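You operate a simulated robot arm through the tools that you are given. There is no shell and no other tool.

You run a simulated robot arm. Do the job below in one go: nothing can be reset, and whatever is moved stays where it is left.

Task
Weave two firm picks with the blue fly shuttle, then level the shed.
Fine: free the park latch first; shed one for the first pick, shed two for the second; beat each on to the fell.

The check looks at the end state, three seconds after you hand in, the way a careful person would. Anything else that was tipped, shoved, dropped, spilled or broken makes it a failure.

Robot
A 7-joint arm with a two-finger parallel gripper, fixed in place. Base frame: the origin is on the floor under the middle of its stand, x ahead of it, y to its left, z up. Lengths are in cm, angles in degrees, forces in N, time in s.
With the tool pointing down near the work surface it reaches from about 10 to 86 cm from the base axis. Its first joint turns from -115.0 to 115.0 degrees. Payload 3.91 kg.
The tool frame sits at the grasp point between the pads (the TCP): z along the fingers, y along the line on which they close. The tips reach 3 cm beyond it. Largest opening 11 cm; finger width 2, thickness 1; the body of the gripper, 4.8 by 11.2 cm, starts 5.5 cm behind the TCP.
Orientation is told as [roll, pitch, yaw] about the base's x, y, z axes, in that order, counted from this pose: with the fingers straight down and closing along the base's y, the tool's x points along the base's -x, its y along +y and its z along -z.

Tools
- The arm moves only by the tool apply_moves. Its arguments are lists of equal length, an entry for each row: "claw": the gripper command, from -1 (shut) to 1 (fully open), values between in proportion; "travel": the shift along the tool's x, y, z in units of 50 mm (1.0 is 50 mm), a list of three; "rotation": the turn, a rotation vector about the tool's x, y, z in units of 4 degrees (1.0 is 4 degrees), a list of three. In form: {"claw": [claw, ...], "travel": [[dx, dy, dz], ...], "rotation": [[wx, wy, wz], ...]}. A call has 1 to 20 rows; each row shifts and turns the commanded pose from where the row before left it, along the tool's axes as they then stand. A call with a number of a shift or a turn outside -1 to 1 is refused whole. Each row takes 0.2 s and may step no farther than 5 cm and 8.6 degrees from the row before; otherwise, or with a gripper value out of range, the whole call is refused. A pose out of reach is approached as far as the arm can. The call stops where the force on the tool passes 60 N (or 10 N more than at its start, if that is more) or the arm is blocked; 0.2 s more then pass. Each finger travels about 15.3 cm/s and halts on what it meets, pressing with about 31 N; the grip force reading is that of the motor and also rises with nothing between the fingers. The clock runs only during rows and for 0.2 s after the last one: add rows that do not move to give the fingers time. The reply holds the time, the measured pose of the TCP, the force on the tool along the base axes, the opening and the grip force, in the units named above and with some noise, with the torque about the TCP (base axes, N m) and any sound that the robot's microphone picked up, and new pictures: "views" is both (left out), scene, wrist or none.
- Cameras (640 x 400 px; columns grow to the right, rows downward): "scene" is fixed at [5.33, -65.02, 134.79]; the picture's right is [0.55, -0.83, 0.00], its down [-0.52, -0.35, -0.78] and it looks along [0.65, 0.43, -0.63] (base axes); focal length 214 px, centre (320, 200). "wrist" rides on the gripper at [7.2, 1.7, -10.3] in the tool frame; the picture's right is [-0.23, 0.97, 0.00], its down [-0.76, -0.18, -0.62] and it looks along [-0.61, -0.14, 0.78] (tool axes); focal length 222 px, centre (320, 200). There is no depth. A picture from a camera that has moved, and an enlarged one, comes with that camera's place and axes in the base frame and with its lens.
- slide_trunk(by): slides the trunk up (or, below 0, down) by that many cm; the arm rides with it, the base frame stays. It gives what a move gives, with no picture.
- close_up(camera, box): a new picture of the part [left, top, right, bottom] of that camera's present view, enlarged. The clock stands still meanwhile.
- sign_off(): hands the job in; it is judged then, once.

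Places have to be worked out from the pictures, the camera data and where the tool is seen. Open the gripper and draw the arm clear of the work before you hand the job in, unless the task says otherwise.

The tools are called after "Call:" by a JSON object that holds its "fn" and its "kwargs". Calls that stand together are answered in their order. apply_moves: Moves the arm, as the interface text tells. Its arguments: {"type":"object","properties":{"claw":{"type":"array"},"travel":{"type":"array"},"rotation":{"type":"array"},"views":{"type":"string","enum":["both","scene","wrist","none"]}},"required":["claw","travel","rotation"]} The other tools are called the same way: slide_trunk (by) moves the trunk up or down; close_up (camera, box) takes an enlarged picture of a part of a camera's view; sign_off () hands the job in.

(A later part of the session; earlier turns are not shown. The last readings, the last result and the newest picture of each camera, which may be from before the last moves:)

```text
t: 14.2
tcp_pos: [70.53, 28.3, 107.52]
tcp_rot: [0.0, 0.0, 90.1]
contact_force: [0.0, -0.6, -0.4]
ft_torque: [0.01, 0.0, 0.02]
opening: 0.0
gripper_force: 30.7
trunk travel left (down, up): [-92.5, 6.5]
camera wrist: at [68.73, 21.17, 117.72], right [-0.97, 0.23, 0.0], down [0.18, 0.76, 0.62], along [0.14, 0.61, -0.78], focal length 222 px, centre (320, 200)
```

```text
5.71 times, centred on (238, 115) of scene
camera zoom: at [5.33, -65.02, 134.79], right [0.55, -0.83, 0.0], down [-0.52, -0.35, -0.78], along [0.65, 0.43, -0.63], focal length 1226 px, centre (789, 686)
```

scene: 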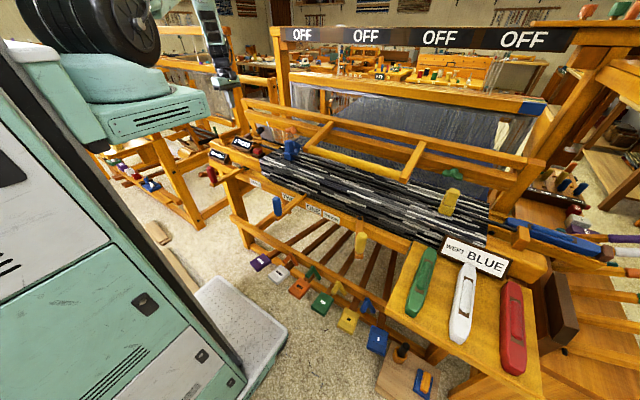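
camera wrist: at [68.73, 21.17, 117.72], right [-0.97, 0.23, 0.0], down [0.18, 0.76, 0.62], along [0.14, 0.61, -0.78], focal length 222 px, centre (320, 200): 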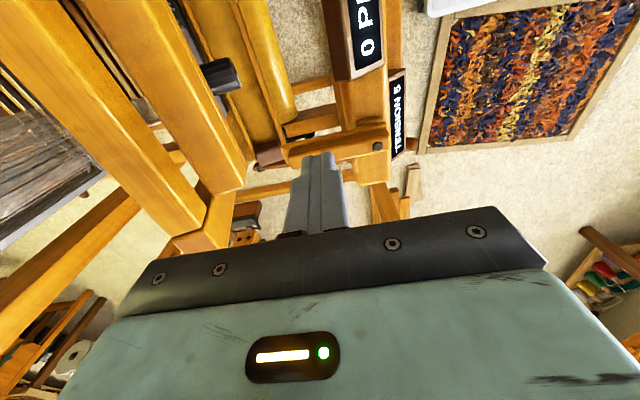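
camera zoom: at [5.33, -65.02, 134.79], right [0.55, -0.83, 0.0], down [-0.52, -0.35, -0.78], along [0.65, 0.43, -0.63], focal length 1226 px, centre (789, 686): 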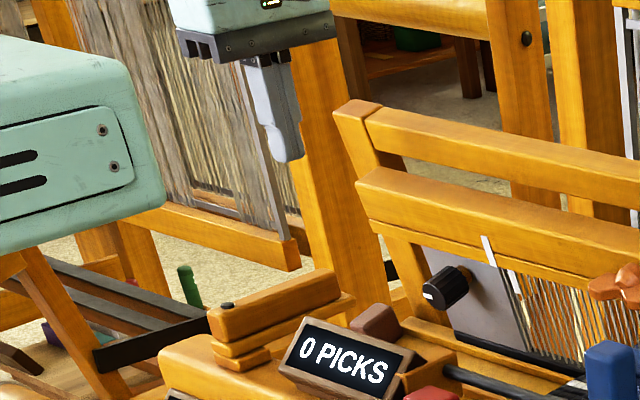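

Bar and finger positions agree with my estimate (bar's right side at y≈31.5–32.3). I descend beside it to tip height ≈91.

Call:
{"fn": "apply_moves", "kwargs": {"claw": [-1, -1, -1, -1, -1, -1], "travel": [[0, 0, 0.7], [0, 0, 0.7], [0, 0, 0.5], [0, 0, 0.4], [0, 0, 0.4], [0, 0, 0]], "rotation": [[0, 0, 0], [0, 0, 0], [0, 0, 0], [0, 0, 0], [0, 0, 0], [0, 0, 0]], "views": "both"}}

Call:
{"fn": "close_up", "kwargs": {"camera": "scene", "box": [190, 80, 286, 150]}}

Call:
{"fn": "close_up", "kwargs": {"camera": "wrist", "box": [180, 0, 480, 200]}}

```text
t: 15.6
tcp_pos: [70.34, 28.23, 94.25]
tcp_rot: [0.1, 0.0, 89.9]
contact_force: [0.5, -0.3, -0.1]
ft_torque: [0.06, 0.0, 0.0]
opening: 0.0
gripper_force: 31.4
trunk travel left (down, up): [-92.5, 6.5]
camera wrist: at [68.52, 21.04, 104.53], right [-0.97, 0.23, 0.0], down [0.18, 0.76, 0.62], along [0.14, 0.61, -0.78], focal length 222 px, centre (320, 200)
```

scene: 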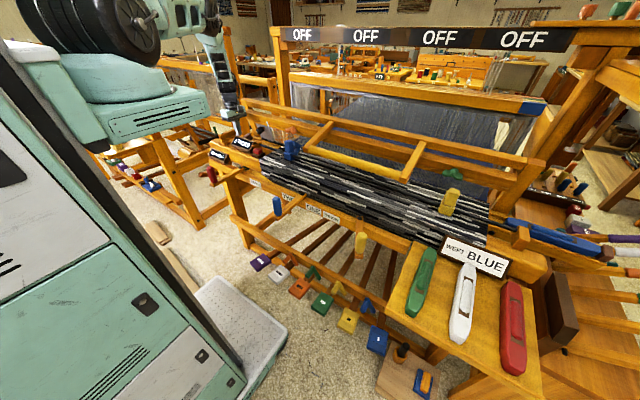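
wrist: 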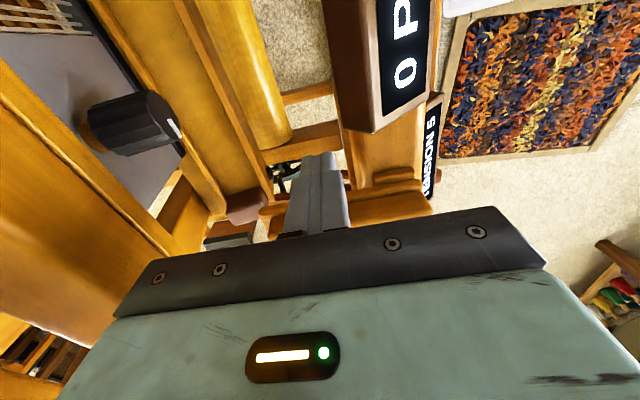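

```text
5.71 times, centred on (238, 115) of scene
camera zoom: at [5.33, -65.02, 134.79], right [0.55, -0.83, 0.0], down [-0.52, -0.35, -0.78], along [0.65, 0.43, -0.63], focal length 1226 px, centre (789, 686)
```

zoom: 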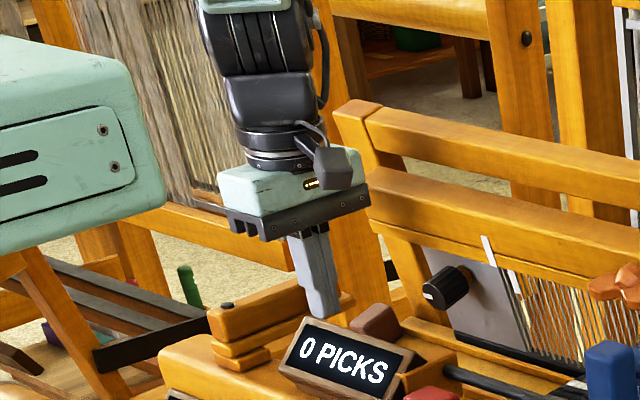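

```text
2.00 times, centred on (330, 100) of wrist
camera zoom: at [68.52, 21.04, 104.53], right [-0.97, 0.23, 0.0], down [0.18, 0.76, 0.62], along [0.14, 0.61, -0.78], focal length 444 px, centre (300, 400)
```

zoom: 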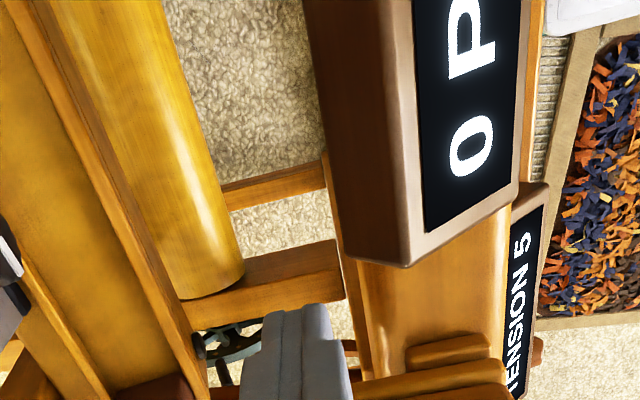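

The finger is beside the bar with no contact force. I now push toward +y in small steps.

Call:
{"fn": "apply_moves", "kwargs": {"claw": [-1, -1, -1, -1, -1, -1, -1, -1], "travel": [[-0.15, 0, 0], [-0.15, 0, 0], [-0.1, 0, 0], [-0.1, 0, 0], [-0.1, 0, 0], [-0.1, 0, 0], [-0.1, 0, 0], [0, 0, 0]], "rotation": [[0, 0, 0], [0, 0, 0], [0, 0, 0], [0, 0, 0], [0, 0, 0], [0, 0, 0], [0, 0, 0], [0, 0, 0]], "views": "wrist"}}

Call:
{"fn": "close_up", "kwargs": {"camera": "scene", "box": [190, 80, 286, 150]}}

```text
t: 17.4
tcp_pos: [70.35, 32.26, 94.29]
tcp_rot: [-0.1, 0.1, 90.0]
contact_force: [0.4, -1.5, 0.4]
ft_torque: [0.0, -0.04, -0.01]
opening: 0.0
gripper_force: 31.1
trunk travel left (down, up): [-92.5, 6.5]
camera wrist: at [68.49, 25.06, 104.44], right [-0.97, 0.23, 0.0], down [0.18, 0.76, 0.62], along [0.14, 0.61, -0.78], focal length 222 px, centre (320, 200)
```

wrist: 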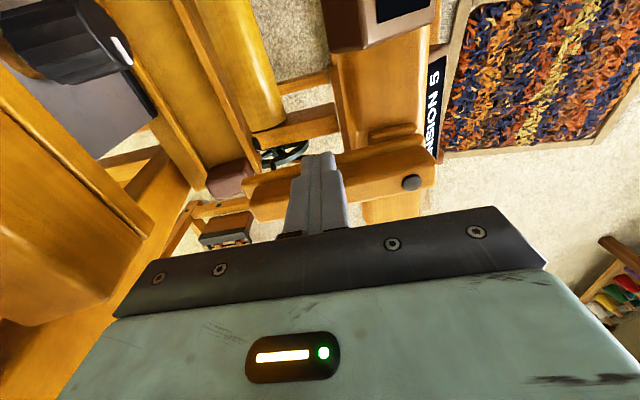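

```text
5.71 times, centred on (238, 115) of scene
camera zoom: at [5.33, -65.02, 134.79], right [0.55, -0.83, 0.0], down [-0.52, -0.35, -0.78], along [0.65, 0.43, -0.63], focal length 1226 px, centre (789, 686)
```

zoom: 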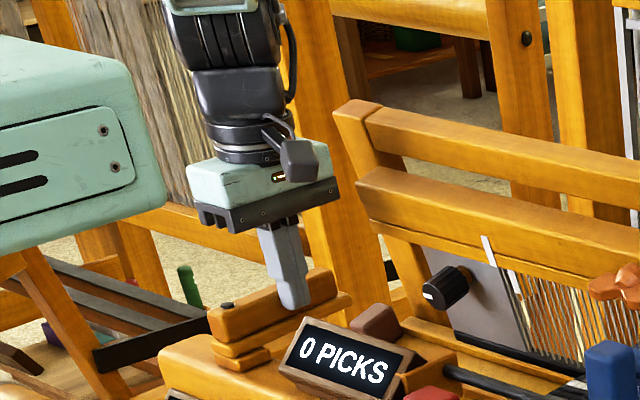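

Call:
{"fn": "close_up", "kwargs": {"camera": "wrist", "box": [200, 100, 460, 240]}}

Call:
{"fn": "close_up", "kwargs": {"camera": "scene", "box": [215, 115, 263, 145]}}

```text
2.46 times, centred on (330, 170) of wrist
camera zoom: at [68.49, 25.06, 104.44], right [-0.97, 0.23, 0.0], down [0.18, 0.76, 0.62], along [0.14, 0.61, -0.78], focal length 547 px, centre (295, 274)
```

zoom: 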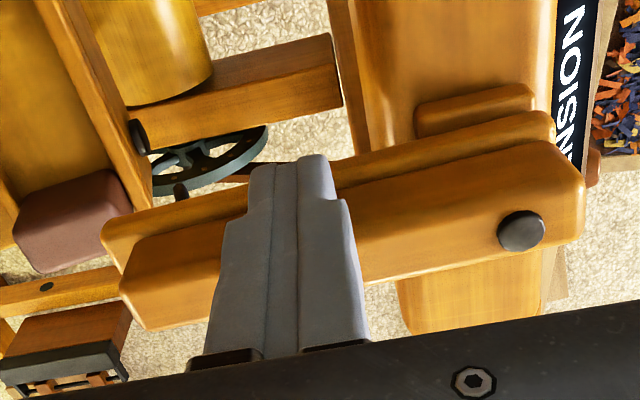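

```text
13.33 times, centred on (239, 130) of scene
camera zoom: at [5.33, -65.02, 134.79], right [0.55, -0.83, 0.0], down [-0.52, -0.35, -0.78], along [0.65, 0.43, -0.63], focal length 2860 px, centre (1400, 1133)
```

zoom: 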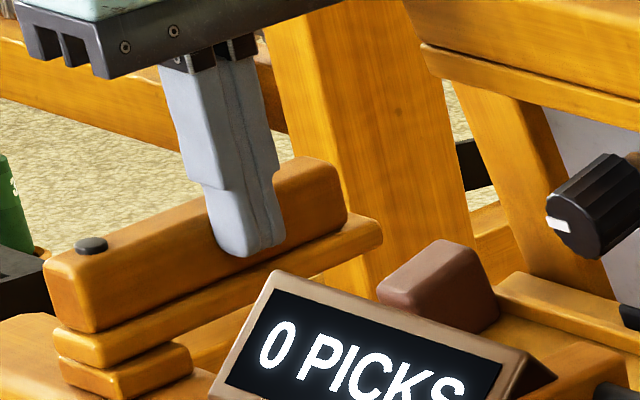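

The finger tip is against the side of the upper bar, just above the lower plank. I push on a bit further and compare.

Call:
{"fn": "apply_moves", "kwargs": {"claw": [-1, -1, -1, -1, -1, -1, -1], "travel": [[-0.08, 0, 0], [-0.08, 0, 0], [-0.08, 0, 0], [-0.08, 0, 0], [-0.08, 0, 0], [-0.08, 0, 0], [0, 0, 0]], "rotation": [[0, 0, 0], [0, 0, 0], [0, 0, 0], [0, 0, 0], [0, 0, 0], [0, 0, 0], [0, 0, 0]], "views": "wrist"}}

Call:
{"fn": "close_up", "kwargs": {"camera": "scene", "box": [215, 115, 263, 145]}}

Call:
{"fn": "close_up", "kwargs": {"camera": "wrist", "box": [200, 60, 460, 240]}}

```text
t: 19.0
tcp_pos: [70.29, 34.59, 94.42]
tcp_rot: [0.0, 0.0, 89.9]
contact_force: [0.6, -0.9, 1.2]
ft_torque: [0.01, 0.02, 0.0]
opening: 0.0
gripper_force: 31.1
trunk travel left (down, up): [-92.5, 6.5]
camera wrist: at [68.5, 27.48, 104.53], right [-0.97, 0.23, 0.0], down [0.18, 0.76, 0.62], along [0.14, 0.61, -0.78], focal length 222 px, centre (320, 200)
```

wrist: 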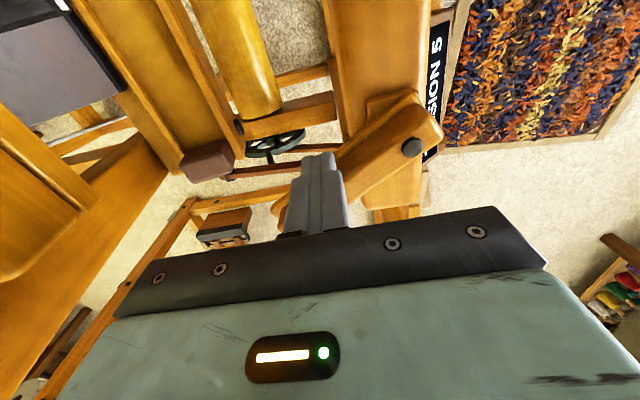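

```text
13.33 times, centred on (239, 130) of scene
camera zoom: at [5.33, -65.02, 134.79], right [0.55, -0.83, 0.0], down [-0.52, -0.35, -0.78], along [0.65, 0.43, -0.63], focal length 2860 px, centre (1400, 1133)
```

zoom: 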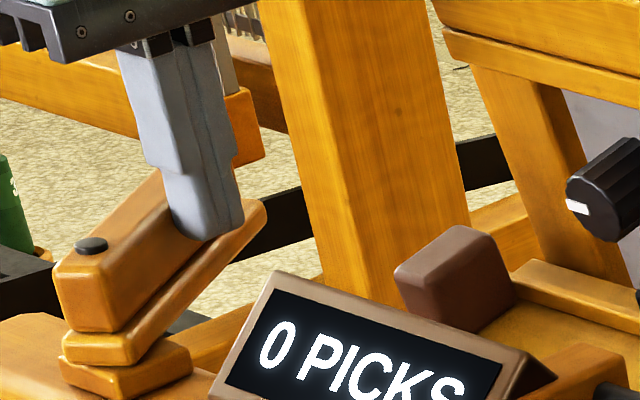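

```text
2.22 times, centred on (330, 150) of wrist
camera zoom: at [68.5, 27.48, 104.53], right [-0.97, 0.23, 0.0], down [0.18, 0.76, 0.62], along [0.14, 0.61, -0.78], focal length 494 px, centre (298, 311)
```

zoom: 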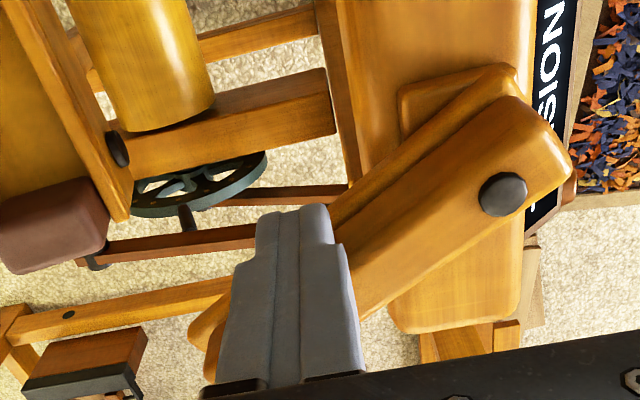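

The latch swivels freely (about 30° so far) and the beater relaxed slightly backward, confirming it is the park latch. I follow the arc to swing it to about 80°.

Call:
{"fn": "apply_moves", "kwargs": {"claw": [-1, -1, -1, -1, -1, -1, -1, -1], "travel": [[-0.17, 0.035, 0], [-0.17, 0.035, 0], [-0.17, 0.035, 0], [-0.17, 0.035, 0], [-0.1, 0.11, 0], [-0.1, 0.11, 0], [-0.1, 0.11, 0], [0, 0, 0]], "rotation": [[0, 0, 0], [0, 0, 0], [0, 0, 0], [0, 0, 0], [0, 0, 0], [0, 0, 0], [0, 0, 0], [0, 0, 0]], "views": "both"}}

Call:
{"fn": "close_up", "kwargs": {"camera": "scene", "box": [190, 90, 286, 150]}}

Call:
{"fn": "close_up", "kwargs": {"camera": "wrist", "box": [200, 60, 460, 240]}}

```text
t: 20.8
tcp_pos: [67.8, 39.34, 94.41]
tcp_rot: [0.0, 0.0, 90.1]
contact_force: [-0.1, 0.3, -0.5]
ft_torque: [0.03, 0.0, 0.02]
opening: 0.04
gripper_force: 31.5
trunk travel left (down, up): [-92.5, 6.5]
camera wrist: at [66.0, 32.31, 104.5], right [-0.97, 0.23, 0.0], down [0.18, 0.76, 0.62], along [0.14, 0.61, -0.78], focal length 222 px, centre (320, 200)
```

scene: 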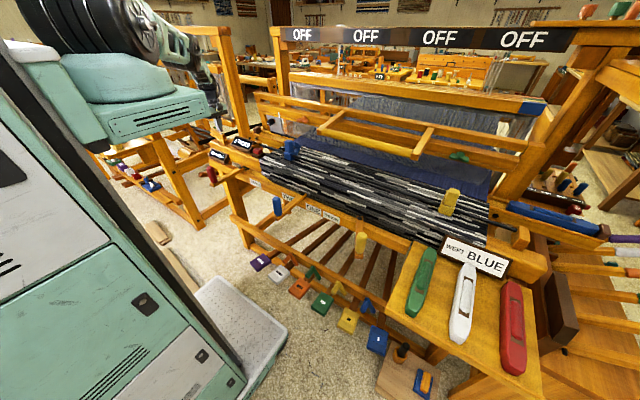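
wrist: 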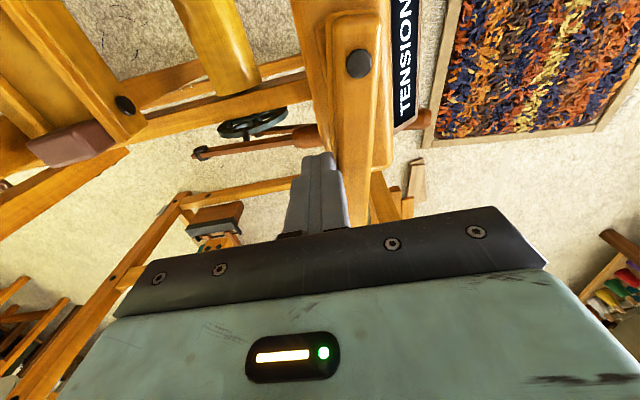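

```text
6.67 times, centred on (238, 120) of scene
camera zoom: at [5.33, -65.02, 134.79], right [0.55, -0.83, 0.0], down [-0.52, -0.35, -0.78], along [0.65, 0.43, -0.63], focal length 1430 px, centre (867, 733)
```

zoom: 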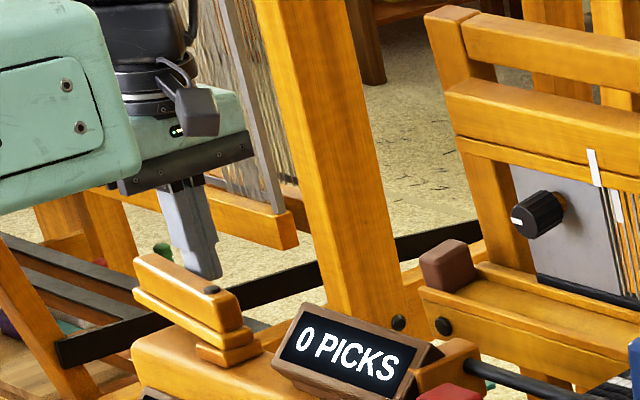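

```text
2.22 times, centred on (330, 150) of wrist
camera zoom: at [66.0, 32.31, 104.5], right [-0.97, 0.23, 0.0], down [0.18, 0.76, 0.62], along [0.14, 0.61, -0.78], focal length 494 px, centre (298, 311)
```

zoom: 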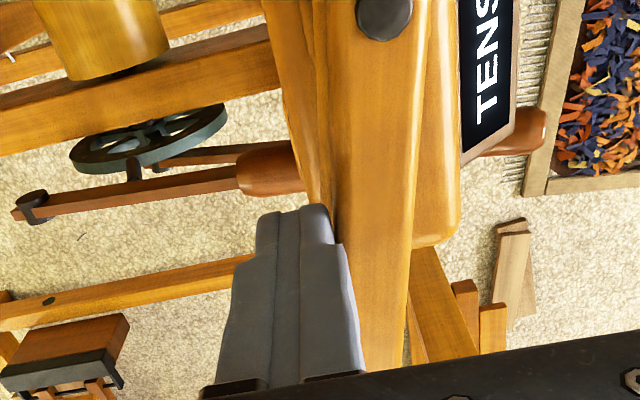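

The beater swung back as the latch came free; the latch now points outward. I lift off and travel at height toward the blue shed lever.

Call:
{"fn": "apply_moves", "kwargs": {"claw": [-1, -1, -1, -1, -1, -1, -1, -1, -1, -1, -1, -1, -1, -1, -1, -1, -1], "travel": [[0, -0.1, -0.1], [0, -0.1, -0.5], [0, 0, -0.9], [0, 0, -0.9], [0, 0, -0.6], [0.88, 0.38, 0], [0.88, 0.38, 0], [0.88, 0.38, 0], [0.88, 0.38, 0], [0.88, 0.38, 0], [0.88, 0.38, 0], [0.88, 0.38, 0], [0.88, 0.38, 0], [0.88, 0.38, 0], [0.88, 0.38, 0], [0.88, 0.38, 0], [0.88, 0.38, 0]], "rotation": [[0, 0, 0], [0, 0, 0], [0, 0, 0], [0, 0, 0], [0, 0, 0], [0, 0, 0], [0, 0, 0], [0, 0, 0], [0, 0, 0], [0, 0, 0], [0, 0, 0], [0, 0, 0], [0, 0, 0], [0, 0, 0], [0, 0, 0], [0, 0, 0], [0, 0, 0]], "views": "both"}}

```text
t: 24.4
tcp_pos: [49.37, -13.37, 108.42]
tcp_rot: [0.2, 0.0, 90.1]
contact_force: [0.7, 0.9, 0.2]
ft_torque: [-0.01, -0.01, 0.01]
opening: 0.0
gripper_force: 30.6
out of reach, approached as far as the arm can: row 16, 17
trunk travel left (down, up): [-92.5, 6.5]
camera wrist: at [47.71, -20.48, 118.68], right [-0.97, 0.23, 0.0], down [0.18, 0.76, 0.62], along [0.14, 0.61, -0.78], focal length 222 px, centre (320, 200)
```

scene: 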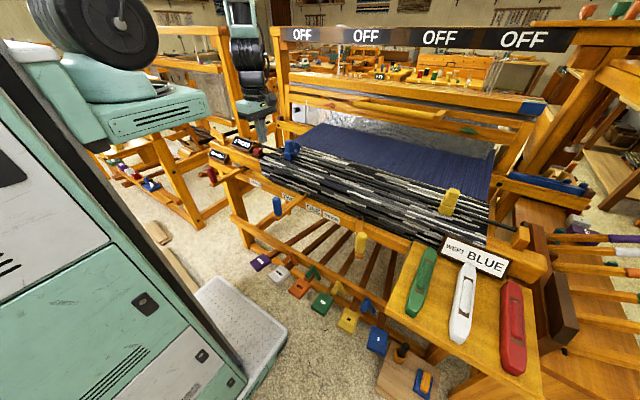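
wrist: 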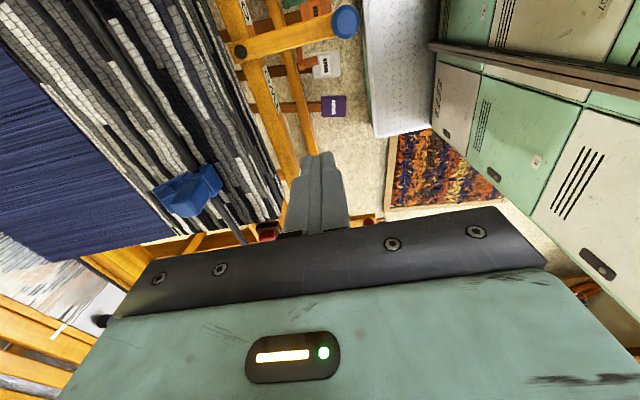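

The beater has swung well back toward the castle. I take close-ups to see where the handle bar now rests.

Call:
{"fn": "close_up", "kwargs": {"camera": "scene", "box": [240, 60, 560, 260]}}

Call:
{"fn": "close_up", "kwargs": {"camera": "scene", "box": [460, 120, 640, 240]}}

Call:
{"fn": "close_up", "kwargs": {"camera": "scene", "box": [180, 100, 340, 200]}}

Call:
{"fn": "close_up", "kwargs": {"camera": "wrist", "box": [0, 0, 400, 250]}}

```text
2.00 times, centred on (400, 160) of scene
camera zoom: at [5.33, -65.02, 134.79], right [0.55, -0.83, 0.0], down [-0.52, -0.35, -0.78], along [0.65, 0.43, -0.63], focal length 429 px, centre (160, 280)
```

zoom: 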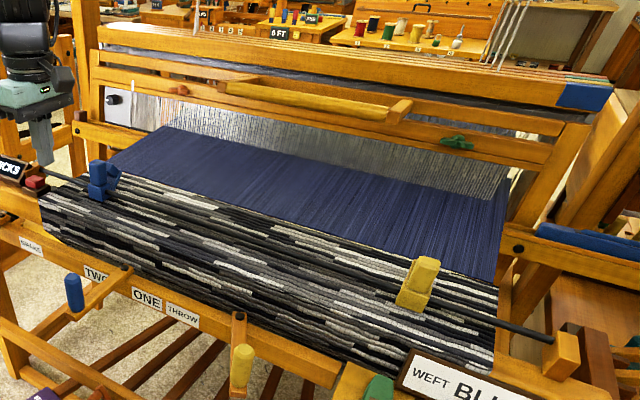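

```text
3.33 times, centred on (550, 180) of scene
camera zoom: at [5.33, -65.02, 134.79], right [0.55, -0.83, 0.0], down [-0.52, -0.35, -0.78], along [0.65, 0.43, -0.63], focal length 715 px, centre (-447, 267)
```

zoom: 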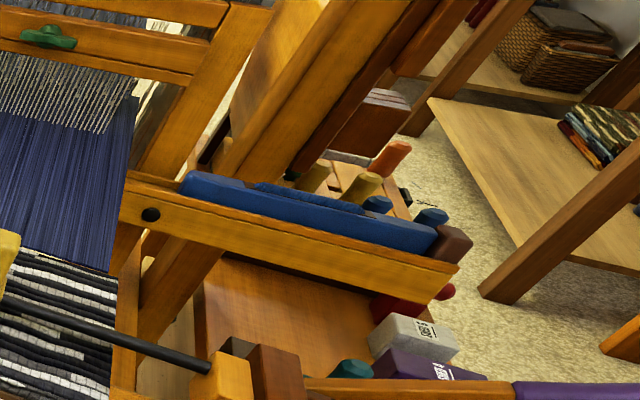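

```text
4.00 times, centred on (260, 150) of scene
camera zoom: at [5.33, -65.02, 134.79], right [0.55, -0.83, 0.0], down [-0.52, -0.35, -0.78], along [0.65, 0.43, -0.63], focal length 858 px, centre (560, 400)
```

zoom: 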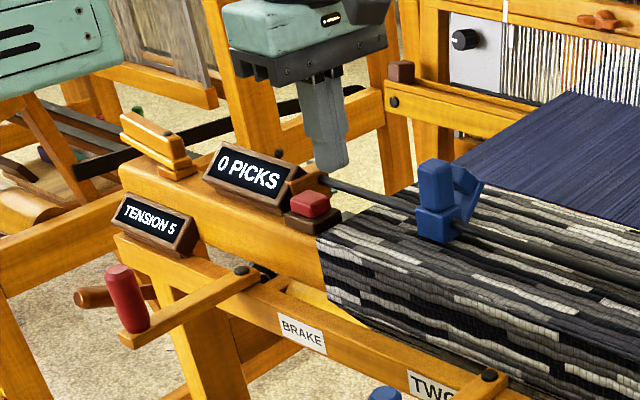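

```text
1.60 times, centred on (200, 125) of wrist
camera zoom: at [47.71, -20.48, 118.68], right [-0.97, 0.23, 0.0], down [0.18, 0.76, 0.62], along [0.14, 0.61, -0.78], focal length 355 px, centre (512, 320)
```

zoom: 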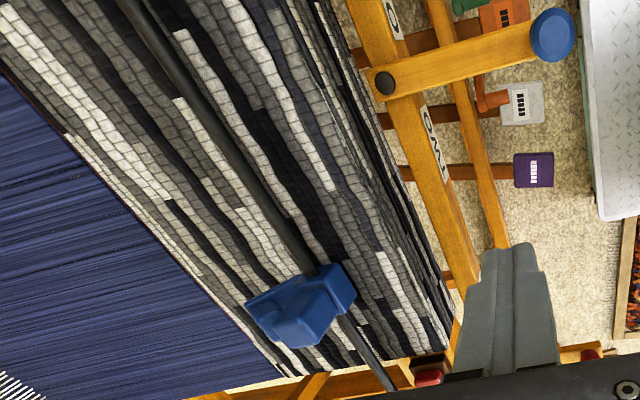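

The blue knob is at about (45.1,-19.9), top z≈89, pivot (59.1,-19.8). The arm can't fold further in at this height, so I descend first beside the knob on its left side.

Call:
{"fn": "apply_moves", "kwargs": {"claw": [-1, -1, -1, -1, -1, -1], "travel": [[0, 0, 0.9], [0, 0, 0.9], [0, 0, 0.9], [0, 0, 0.7], [0, 0, 0.6], [0, 0, 0]], "rotation": [[0, 0, 0], [0, 0, 0], [0, 0, 0], [0, 0, 0], [0, 0, 0], [0, 0, 0]], "views": "both"}}

```text
t: 25.8
tcp_pos: [49.58, -13.34, 88.62]
tcp_rot: [0.1, 0.0, 90.2]
contact_force: [0.0, 0.0, 0.0]
ft_torque: [-0.01, -0.03, 0.0]
opening: 0.0
gripper_force: 30.9
trunk travel left (down, up): [-92.5, 6.5]
camera wrist: at [47.79, -20.43, 98.77], right [-0.97, 0.23, 0.0], down [0.18, 0.76, 0.62], along [0.14, 0.61, -0.78], focal length 222 px, centre (320, 200)
```

scene: 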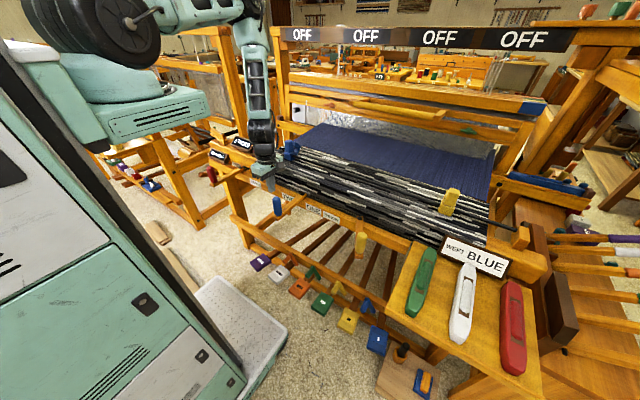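
wrist: 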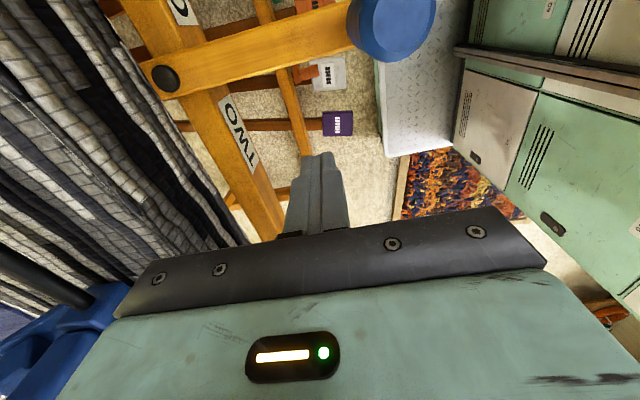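

Clear of everything. I move in to x≈45 and slightly lower, ready to push the knob toward ONE (−y).

Call:
{"fn": "apply_moves", "kwargs": {"claw": [-1, -1, -1, -1], "travel": [[0, 0.45, 0.1], [0, 0.4, 0.1], [0, 0, 0.1], [0, 0, 0]], "rotation": [[0, 0, 0], [0, 0, 0], [0, 0, 0], [0, 0, 0]], "views": "wrist"}}

```text
t: 26.8
tcp_pos: [45.39, -13.2, 87.02]
tcp_rot: [-0.1, 0.1, 90.0]
contact_force: [0.2, 0.3, -0.1]
ft_torque: [0.0, -0.03, 0.03]
opening: 0.0
gripper_force: 31.1
trunk travel left (down, up): [-92.5, 6.5]
camera wrist: at [43.66, -20.35, 97.26], right [-0.97, 0.23, 0.0], down [0.18, 0.76, 0.62], along [0.14, 0.61, -0.78], focal length 222 px, centre (320, 200)
```

wrist: 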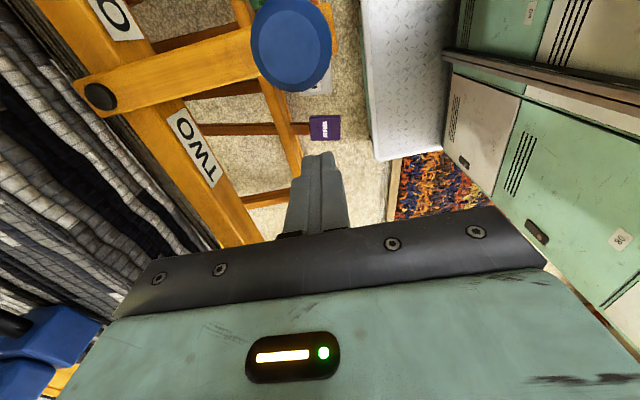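

I push the knob toward −y in small steps, first to about 10° of lever swing.

Call:
{"fn": "apply_moves", "kwargs": {"claw": [-1, -1, -1, -1, -1, -1, -1, -1, -1, -1, -1, -1], "travel": [[0.2, 0, 0], [0.2, 0, 0], [0.2, 0, 0], [0.2, 0, 0], [0.1, 0, 0], [0.1, 0, 0], [0.1, 0, 0], [0.1, 0, 0], [0.1, 0, 0], [0.1, 0, 0], [0.1, -0.02, 0], [0, 0, 0]], "rotation": [[0, 0, 0], [0, 0, 0], [0, 0, 0], [0, 0, 0], [0, 0, 0], [0, 0, 0], [0, 0, 0], [0, 0, 0], [0, 0, 0], [0, 0, 0], [0, 0, 0], [0, 0, 0]], "views": "both"}}

```text
t: 29.4
tcp_pos: [45.48, -20.72, 87.25]
tcp_rot: [0.0, 0.0, 90.0]
contact_force: [-0.1, 0.6, 0.1]
ft_torque: [-0.01, 0.0, 0.02]
opening: 0.0
gripper_force: 31.0
trunk travel left (down, up): [-92.5, 6.5]
camera wrist: at [43.64, -27.86, 97.45], right [-0.97, 0.23, 0.0], down [0.18, 0.76, 0.62], along [0.14, 0.61, -0.78], focal length 222 px, centre (320, 200)
```

scene: 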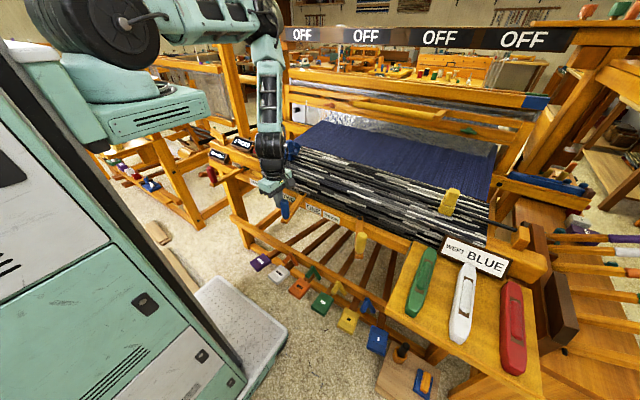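
wrist: 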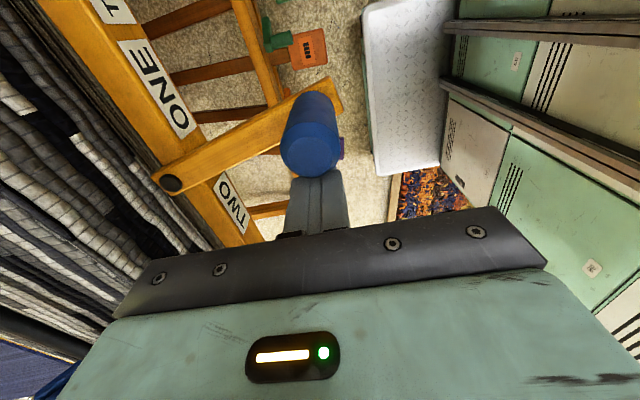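

The lever turns easily toward ONE. I continue in small steps looking for its stop or detent and any change of shed or signs.

Call:
{"fn": "apply_moves", "kwargs": {"claw": [-1, -1, -1, -1, -1, -1, -1], "travel": [[0.1, 0, 0], [0.1, 0, 0], [0.1, 0, 0], [0.1, 0, 0], [0.1, 0, 0], [0.1, 0, 0], [0, 0, 0]], "rotation": [[0, 0, 0], [0, 0, 0], [0, 0, 0], [0, 0, 0], [0, 0, 0], [0, 0, 0], [0, 0, 0]], "views": "both"}}

Call:
{"fn": "close_up", "kwargs": {"camera": "scene", "box": [240, 60, 560, 260]}}

```text
t: 31.0
tcp_pos: [45.63, -23.64, 87.22]
tcp_rot: [0.1, 0.1, 90.0]
contact_force: [-0.4, 0.4, 0.1]
ft_torque: [0.01, 0.03, -0.02]
opening: 0.0
gripper_force: 30.7
trunk travel left (down, up): [-92.5, 6.5]
camera wrist: at [43.77, -30.88, 97.35], right [-0.97, 0.23, 0.0], down [0.18, 0.76, 0.62], along [0.14, 0.61, -0.78], focal length 222 px, centre (320, 200)
```

scene: 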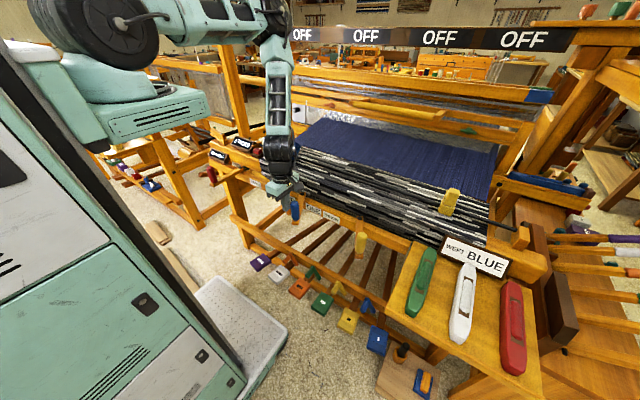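
wrist: 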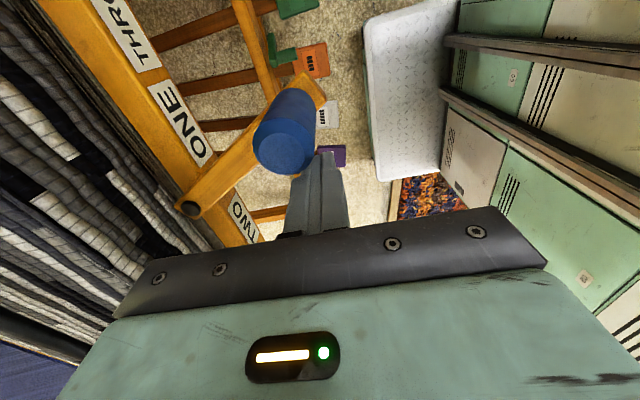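

```text
2.00 times, centred on (400, 160) of scene
camera zoom: at [5.33, -65.02, 134.79], right [0.55, -0.83, 0.0], down [-0.52, -0.35, -0.78], along [0.65, 0.43, -0.63], focal length 429 px, centre (160, 280)
```

zoom: 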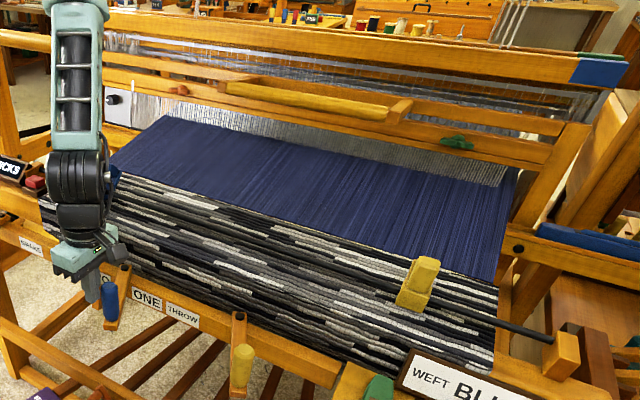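

The harness frames are starting to part (front frame end rose). I keep pushing gently along the arc to the end of travel.

Call:
{"fn": "apply_moves", "kwargs": {"claw": [-1, -1, -1, -1, -1], "travel": [[0.1, -0.01, 0], [0.1, -0.02, 0], [0.1, -0.03, 0], [0.1, -0.03, 0], [0, 0, 0]], "rotation": [[0, 0, 0], [0, 0, 0], [0, 0, 0], [0, 0, 0], [0, 0, 0]], "views": "wrist"}}

Call:
{"fn": "close_up", "kwargs": {"camera": "scene", "box": [240, 60, 560, 260]}}

```text
t: 31.9
tcp_pos: [45.74, -24.19, 87.03]
tcp_rot: [0.1, -1.1, 90.7]
contact_force: [-3.1, 19.3, 4.7]
ft_torque: [-0.25, -0.1, 0.2]
opening: 0.0
gripper_force: 30.7
trunk travel left (down, up): [-92.5, 6.5]
stopped in row 4: the force on the tool passed its limit at 65 N (the readings are from after the stop); the commanded pose is now the measured one
camera wrist: at [43.94, -31.58, 97.07], right [-0.98, 0.22, 0.01], down [0.17, 0.75, 0.64], along [0.13, 0.62, -0.77], focal length 222 px, centre (320, 200)
```

wrist: 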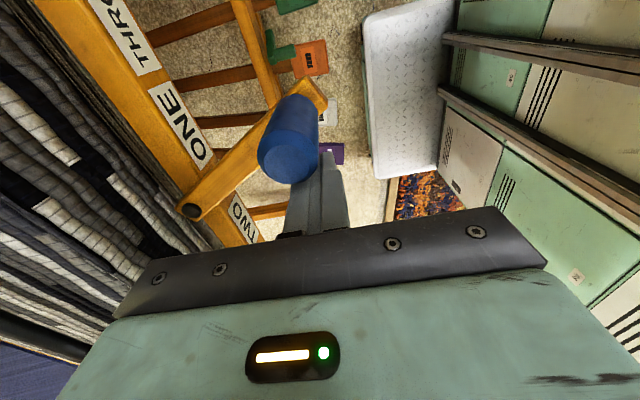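

```text
2.00 times, centred on (400, 160) of scene
camera zoom: at [5.33, -65.02, 134.79], right [0.55, -0.83, 0.0], down [-0.52, -0.35, -0.78], along [0.65, 0.43, -0.63], focal length 429 px, centre (160, 280)
```

zoom: 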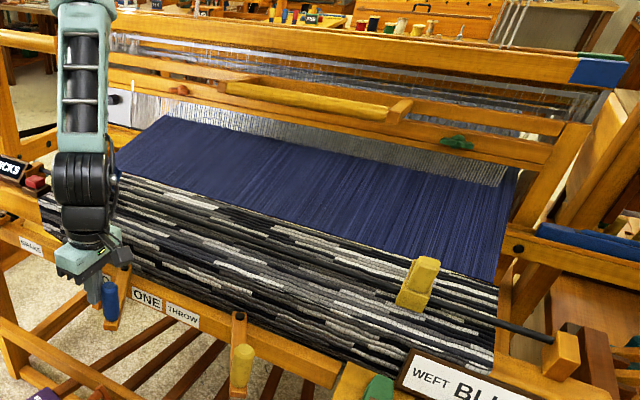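

The lever hit its end stop at ONE (about 27°). I back off and check that it stays there.

Call:
{"fn": "apply_moves", "kwargs": {"claw": [-1, -1, -1, -1, -1, -1], "travel": [[-0.2, 0, 0], [-0.4, 0, 0], [-0.2, 0, -0.5], [0, 0, -0.9], [0, 0, -0.9], [0, 0, 0]], "rotation": [[0, 0, 0], [0, 0, 0], [0, 0, 0], [0, 0, 0], [0, 0, 0], [0, 0, 0]], "views": "both"}}

Call:
{"fn": "close_up", "kwargs": {"camera": "scene", "box": [400, 60, 640, 210]}}

Call:
{"fn": "close_up", "kwargs": {"camera": "scene", "box": [260, 170, 420, 270]}}

```text
t: 33.3
tcp_pos: [46.05, -20.93, 98.69]
tcp_rot: [0.3, -0.9, 90.6]
contact_force: [0.0, 0.6, 0.3]
ft_torque: [-0.04, 0.04, 0.01]
opening: 0.0
gripper_force: 30.5
trunk travel left (down, up): [-92.5, 6.5]
camera wrist: at [44.17, -28.22, 108.75], right [-0.98, 0.22, 0.01], down [0.17, 0.75, 0.63], along [0.13, 0.62, -0.77], focal length 222 px, centre (320, 200)
```

scene: 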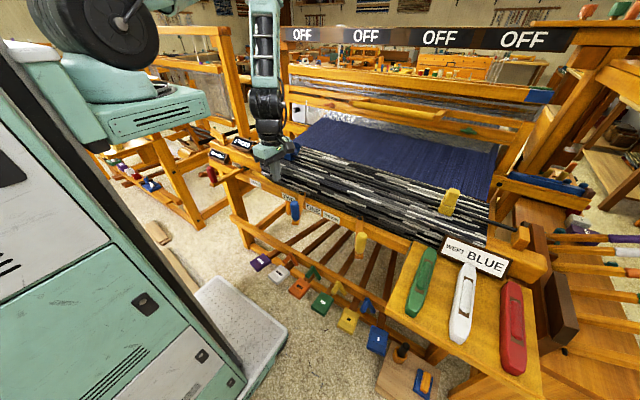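
wrist: 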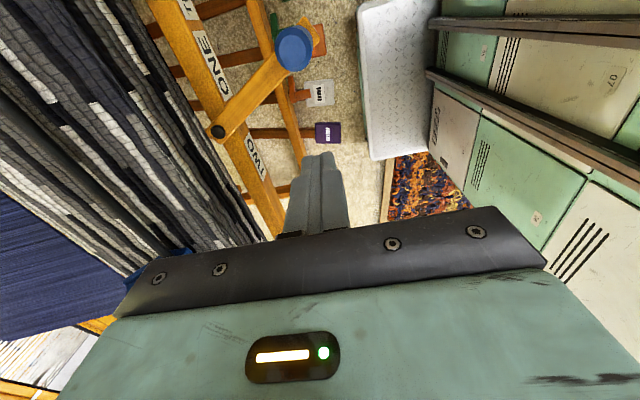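

```text
2.67 times, centred on (520, 135) of scene
camera zoom: at [5.33, -65.02, 134.79], right [0.55, -0.83, 0.0], down [-0.52, -0.35, -0.78], along [0.65, 0.43, -0.63], focal length 572 px, centre (-213, 373)
```

zoom: 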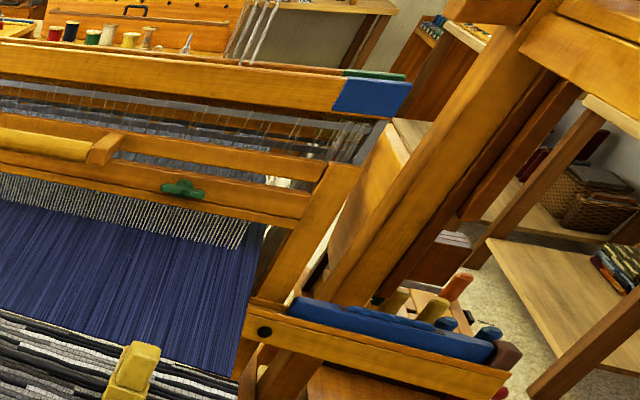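

```text
4.00 times, centred on (340, 220) of scene
camera zoom: at [5.33, -65.02, 134.79], right [0.55, -0.83, 0.0], down [-0.52, -0.35, -0.78], along [0.65, 0.43, -0.63], focal length 858 px, centre (240, 120)
```

zoom: 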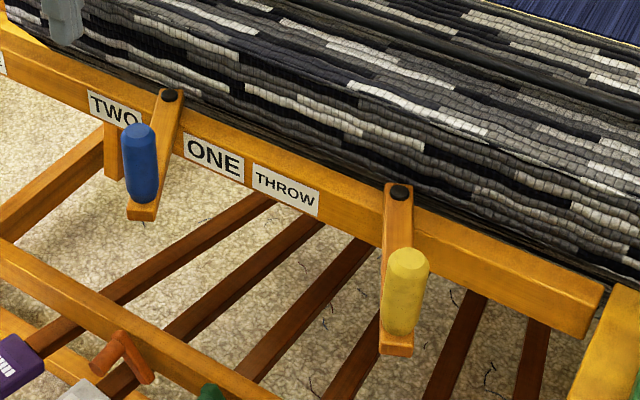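

The blue lever stays at ONE. Next is the yellow THROW lever, knob near (46,-51.5), leaning to −y; I go to its −y side at height, then descend.

Call:
{"fn": "apply_moves", "kwargs": {"claw": [-1, -1, -1, -1, -1, -1, -1, -1, -1], "travel": [[0.9, -0.03, 0], [0.9, -0.03, 0], [0.9, -0.03, 0], [0.9, -0.03, 0], [0.9, -0.03, 0], [0.9, -0.03, 0], [0.9, -0.03, 0], [0.62, -0.03, 0], [0, 0, 0]], "rotation": [[-0.22, 0.07, 0.15], [0, 0, 0], [0, 0, 0], [0, 0, 0], [0, 0, 0], [0, 0, 0], [0, 0, 0], [0, 0, 0], [0, 0, 0]], "views": "both"}}

```text
t: 35.3
tcp_pos: [46.88, -55.31, 98.02]
tcp_rot: [1.0, -0.6, 89.9]
contact_force: [0.3, 0.5, 1.0]
ft_torque: [0.01, -0.03, -0.03]
opening: 0.0
gripper_force: 30.3
trunk travel left (down, up): [-92.5, 6.5]
camera wrist: at [45.22, -62.56, 108.2], right [-0.97, 0.23, 0.02], down [0.19, 0.75, 0.63], along [0.13, 0.61, -0.78], focal length 222 px, centre (320, 200)
```

scene: 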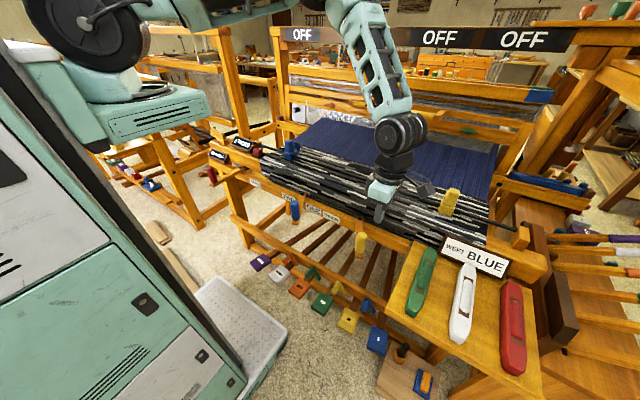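
wrist: 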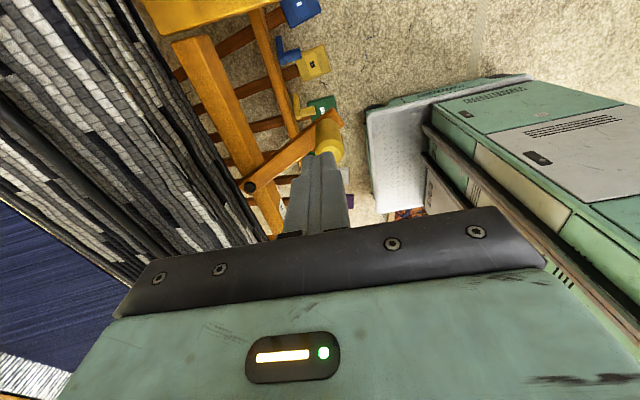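

The finger might be right above the knob; I move 3.5 cm further −y and check with a close-up before descending.

Call:
{"fn": "apply_moves", "kwargs": {"claw": [-1, -1, -1], "travel": [[0.4, -0.05, 0], [0.35, 0, 0], [0, 0, 0]], "rotation": [[-0.15, 0.25, 0], [0, 0, 0], [0, 0, 0]], "views": "wrist"}}

Call:
{"fn": "close_up", "kwargs": {"camera": "wrist", "box": [220, 60, 420, 220]}}

Call:
{"fn": "close_up", "kwargs": {"camera": "scene", "box": [320, 170, 440, 270]}}

```text
t: 36.1
tcp_pos: [47.03, -58.95, 98.13]
tcp_rot: [1.8, 0.4, 89.9]
contact_force: [0.0, -0.8, -0.4]
ft_torque: [0.0, -0.03, -0.02]
opening: 0.0
gripper_force: 30.7
trunk travel left (down, up): [-92.5, 6.5]
camera wrist: at [45.54, -66.01, 108.36], right [-0.97, 0.23, 0.03], down [0.2, 0.77, 0.61], along [0.12, 0.6, -0.79], focal length 222 px, centre (320, 200)
```

wrist: 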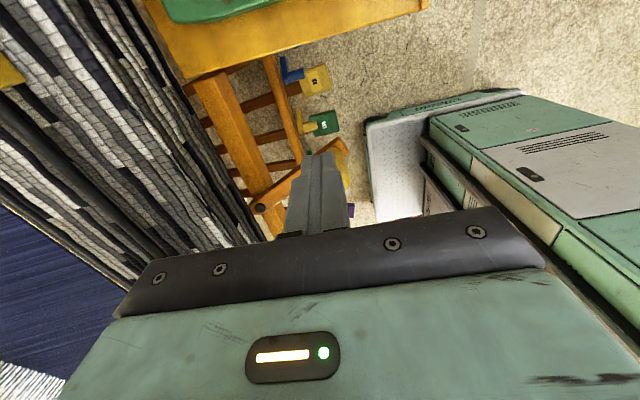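

```text
2.50 times, centred on (320, 140) of wrist
camera zoom: at [45.54, -66.01, 108.36], right [-0.97, 0.23, 0.03], down [0.2, 0.77, 0.61], along [0.12, 0.6, -0.79], focal length 555 px, centre (320, 350)
```

zoom: 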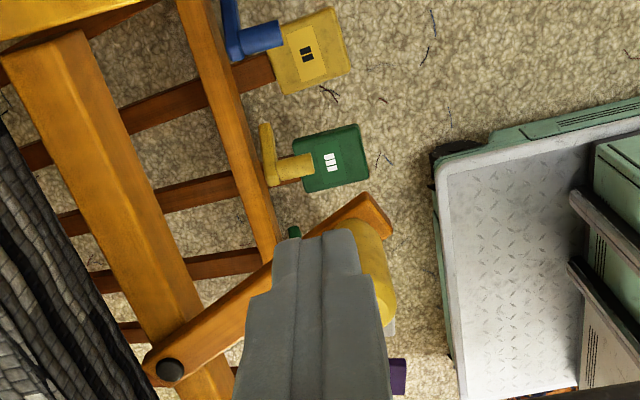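

```text
4.00 times, centred on (380, 220) of scene
camera zoom: at [5.33, -65.02, 134.79], right [0.55, -0.83, 0.0], down [-0.52, -0.35, -0.78], along [0.65, 0.43, -0.63], focal length 858 px, centre (80, 120)
```

zoom: 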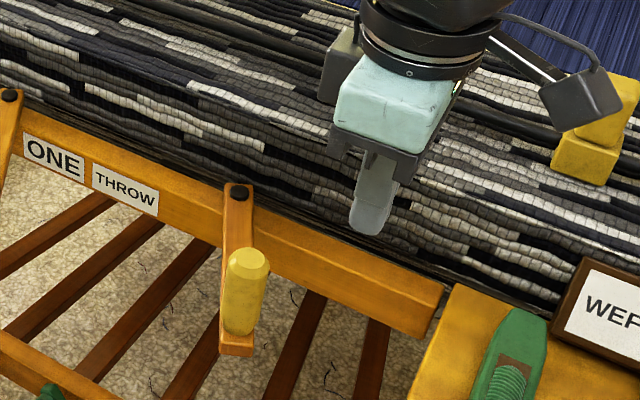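

I fix the small tilt and descend beside the knob (its −y side is at about y=−54; the finger is at −59, tray edge at −65).

Call:
{"fn": "apply_moves", "kwargs": {"claw": [-1, -1, -1, -1, -1], "travel": [[0, 0, 0], [0, 0, 0.8], [0, 0, 0.8], [0, 0, 0.6], [0, 0, 0]], "rotation": [[0.45, -0.1, 0], [0, 0, 0], [0, 0, 0], [0, 0, 0], [0, 0, 0]], "views": "both"}}

Call:
{"fn": "close_up", "kwargs": {"camera": "scene", "box": [320, 170, 440, 270]}}

```text
t: 37.3
tcp_pos: [47.18, -59.09, 87.2]
tcp_rot: [-0.1, -0.1, 89.8]
contact_force: [-0.1, 0.1, 0.2]
ft_torque: [-0.05, 0.04, -0.03]
opening: 0.02
gripper_force: 31.0
trunk travel left (down, up): [-92.5, 6.5]
camera wrist: at [45.35, -66.29, 97.45], right [-0.97, 0.23, 0.0], down [0.18, 0.76, 0.62], along [0.14, 0.61, -0.78], focal length 222 px, centre (320, 200)
```

scene: 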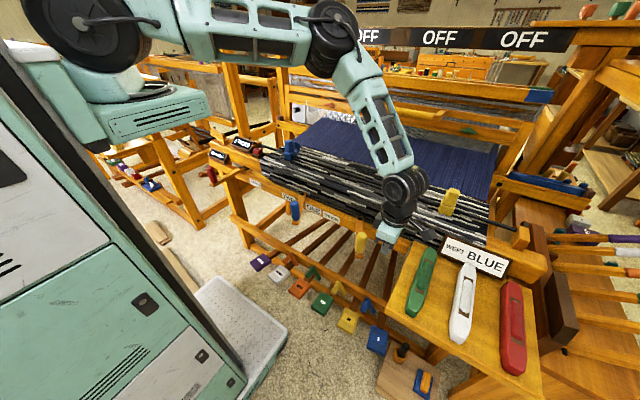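
wrist: 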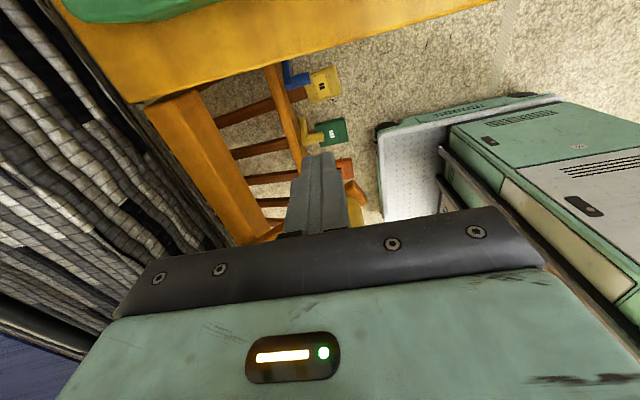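

```text
4.00 times, centred on (380, 220) of scene
camera zoom: at [5.33, -65.02, 134.79], right [0.55, -0.83, 0.0], down [-0.52, -0.35, -0.78], along [0.65, 0.43, -0.63], focal length 858 px, centre (80, 120)
```

zoom: 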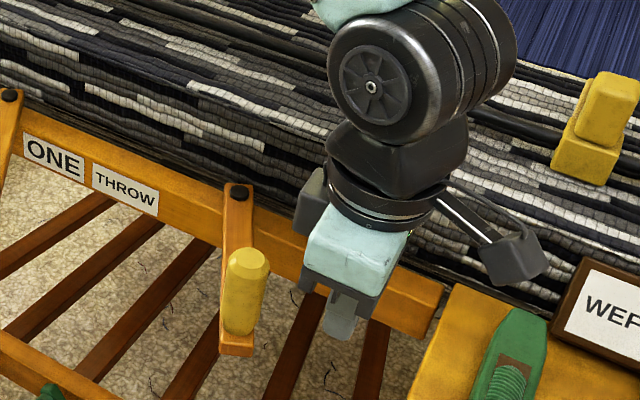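

Before throwing I check that the shed is really open at the selvedge and the race is clear.

Call:
{"fn": "close_up", "kwargs": {"camera": "scene", "box": [440, 130, 540, 200]}}

Call:
{"fn": "close_up", "kwargs": {"camera": "scene", "box": [260, 80, 340, 150]}}

Call:
{"fn": "close_up", "kwargs": {"camera": "scene", "box": [490, 80, 570, 130]}}

```text
5.71 times, centred on (490, 165) of scene
camera zoom: at [5.33, -65.02, 134.79], right [0.55, -0.83, 0.0], down [-0.52, -0.35, -0.78], along [0.65, 0.43, -0.63], focal length 1226 px, centre (-651, 400)
```

zoom: 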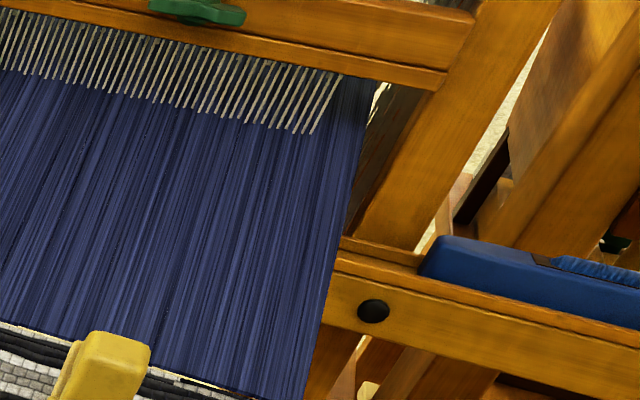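

```text
5.71 times, centred on (300, 115) of scene
camera zoom: at [5.33, -65.02, 134.79], right [0.55, -0.83, 0.0], down [-0.52, -0.35, -0.78], along [0.65, 0.43, -0.63], focal length 1226 px, centre (434, 686)
```

zoom: 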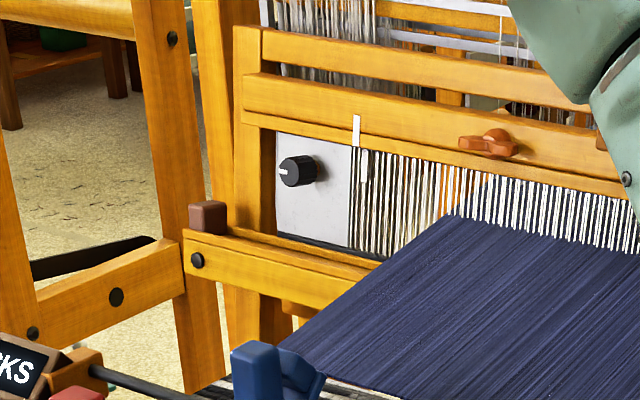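

```text
8.00 times, centred on (530, 105) of scene
camera zoom: at [5.33, -65.02, 134.79], right [0.55, -0.83, 0.0], down [-0.52, -0.35, -0.78], along [0.65, 0.43, -0.63], focal length 1716 px, centre (-1360, 960)
```

zoom: 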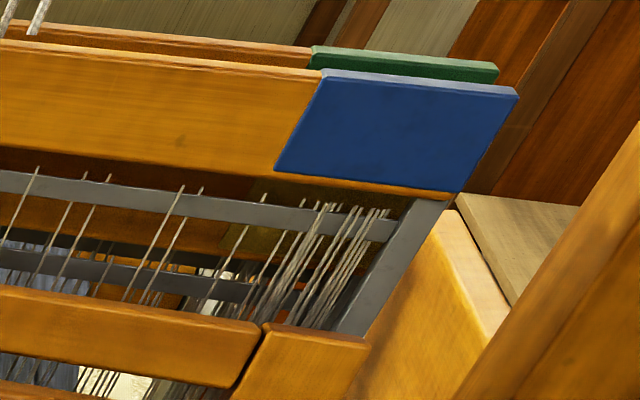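

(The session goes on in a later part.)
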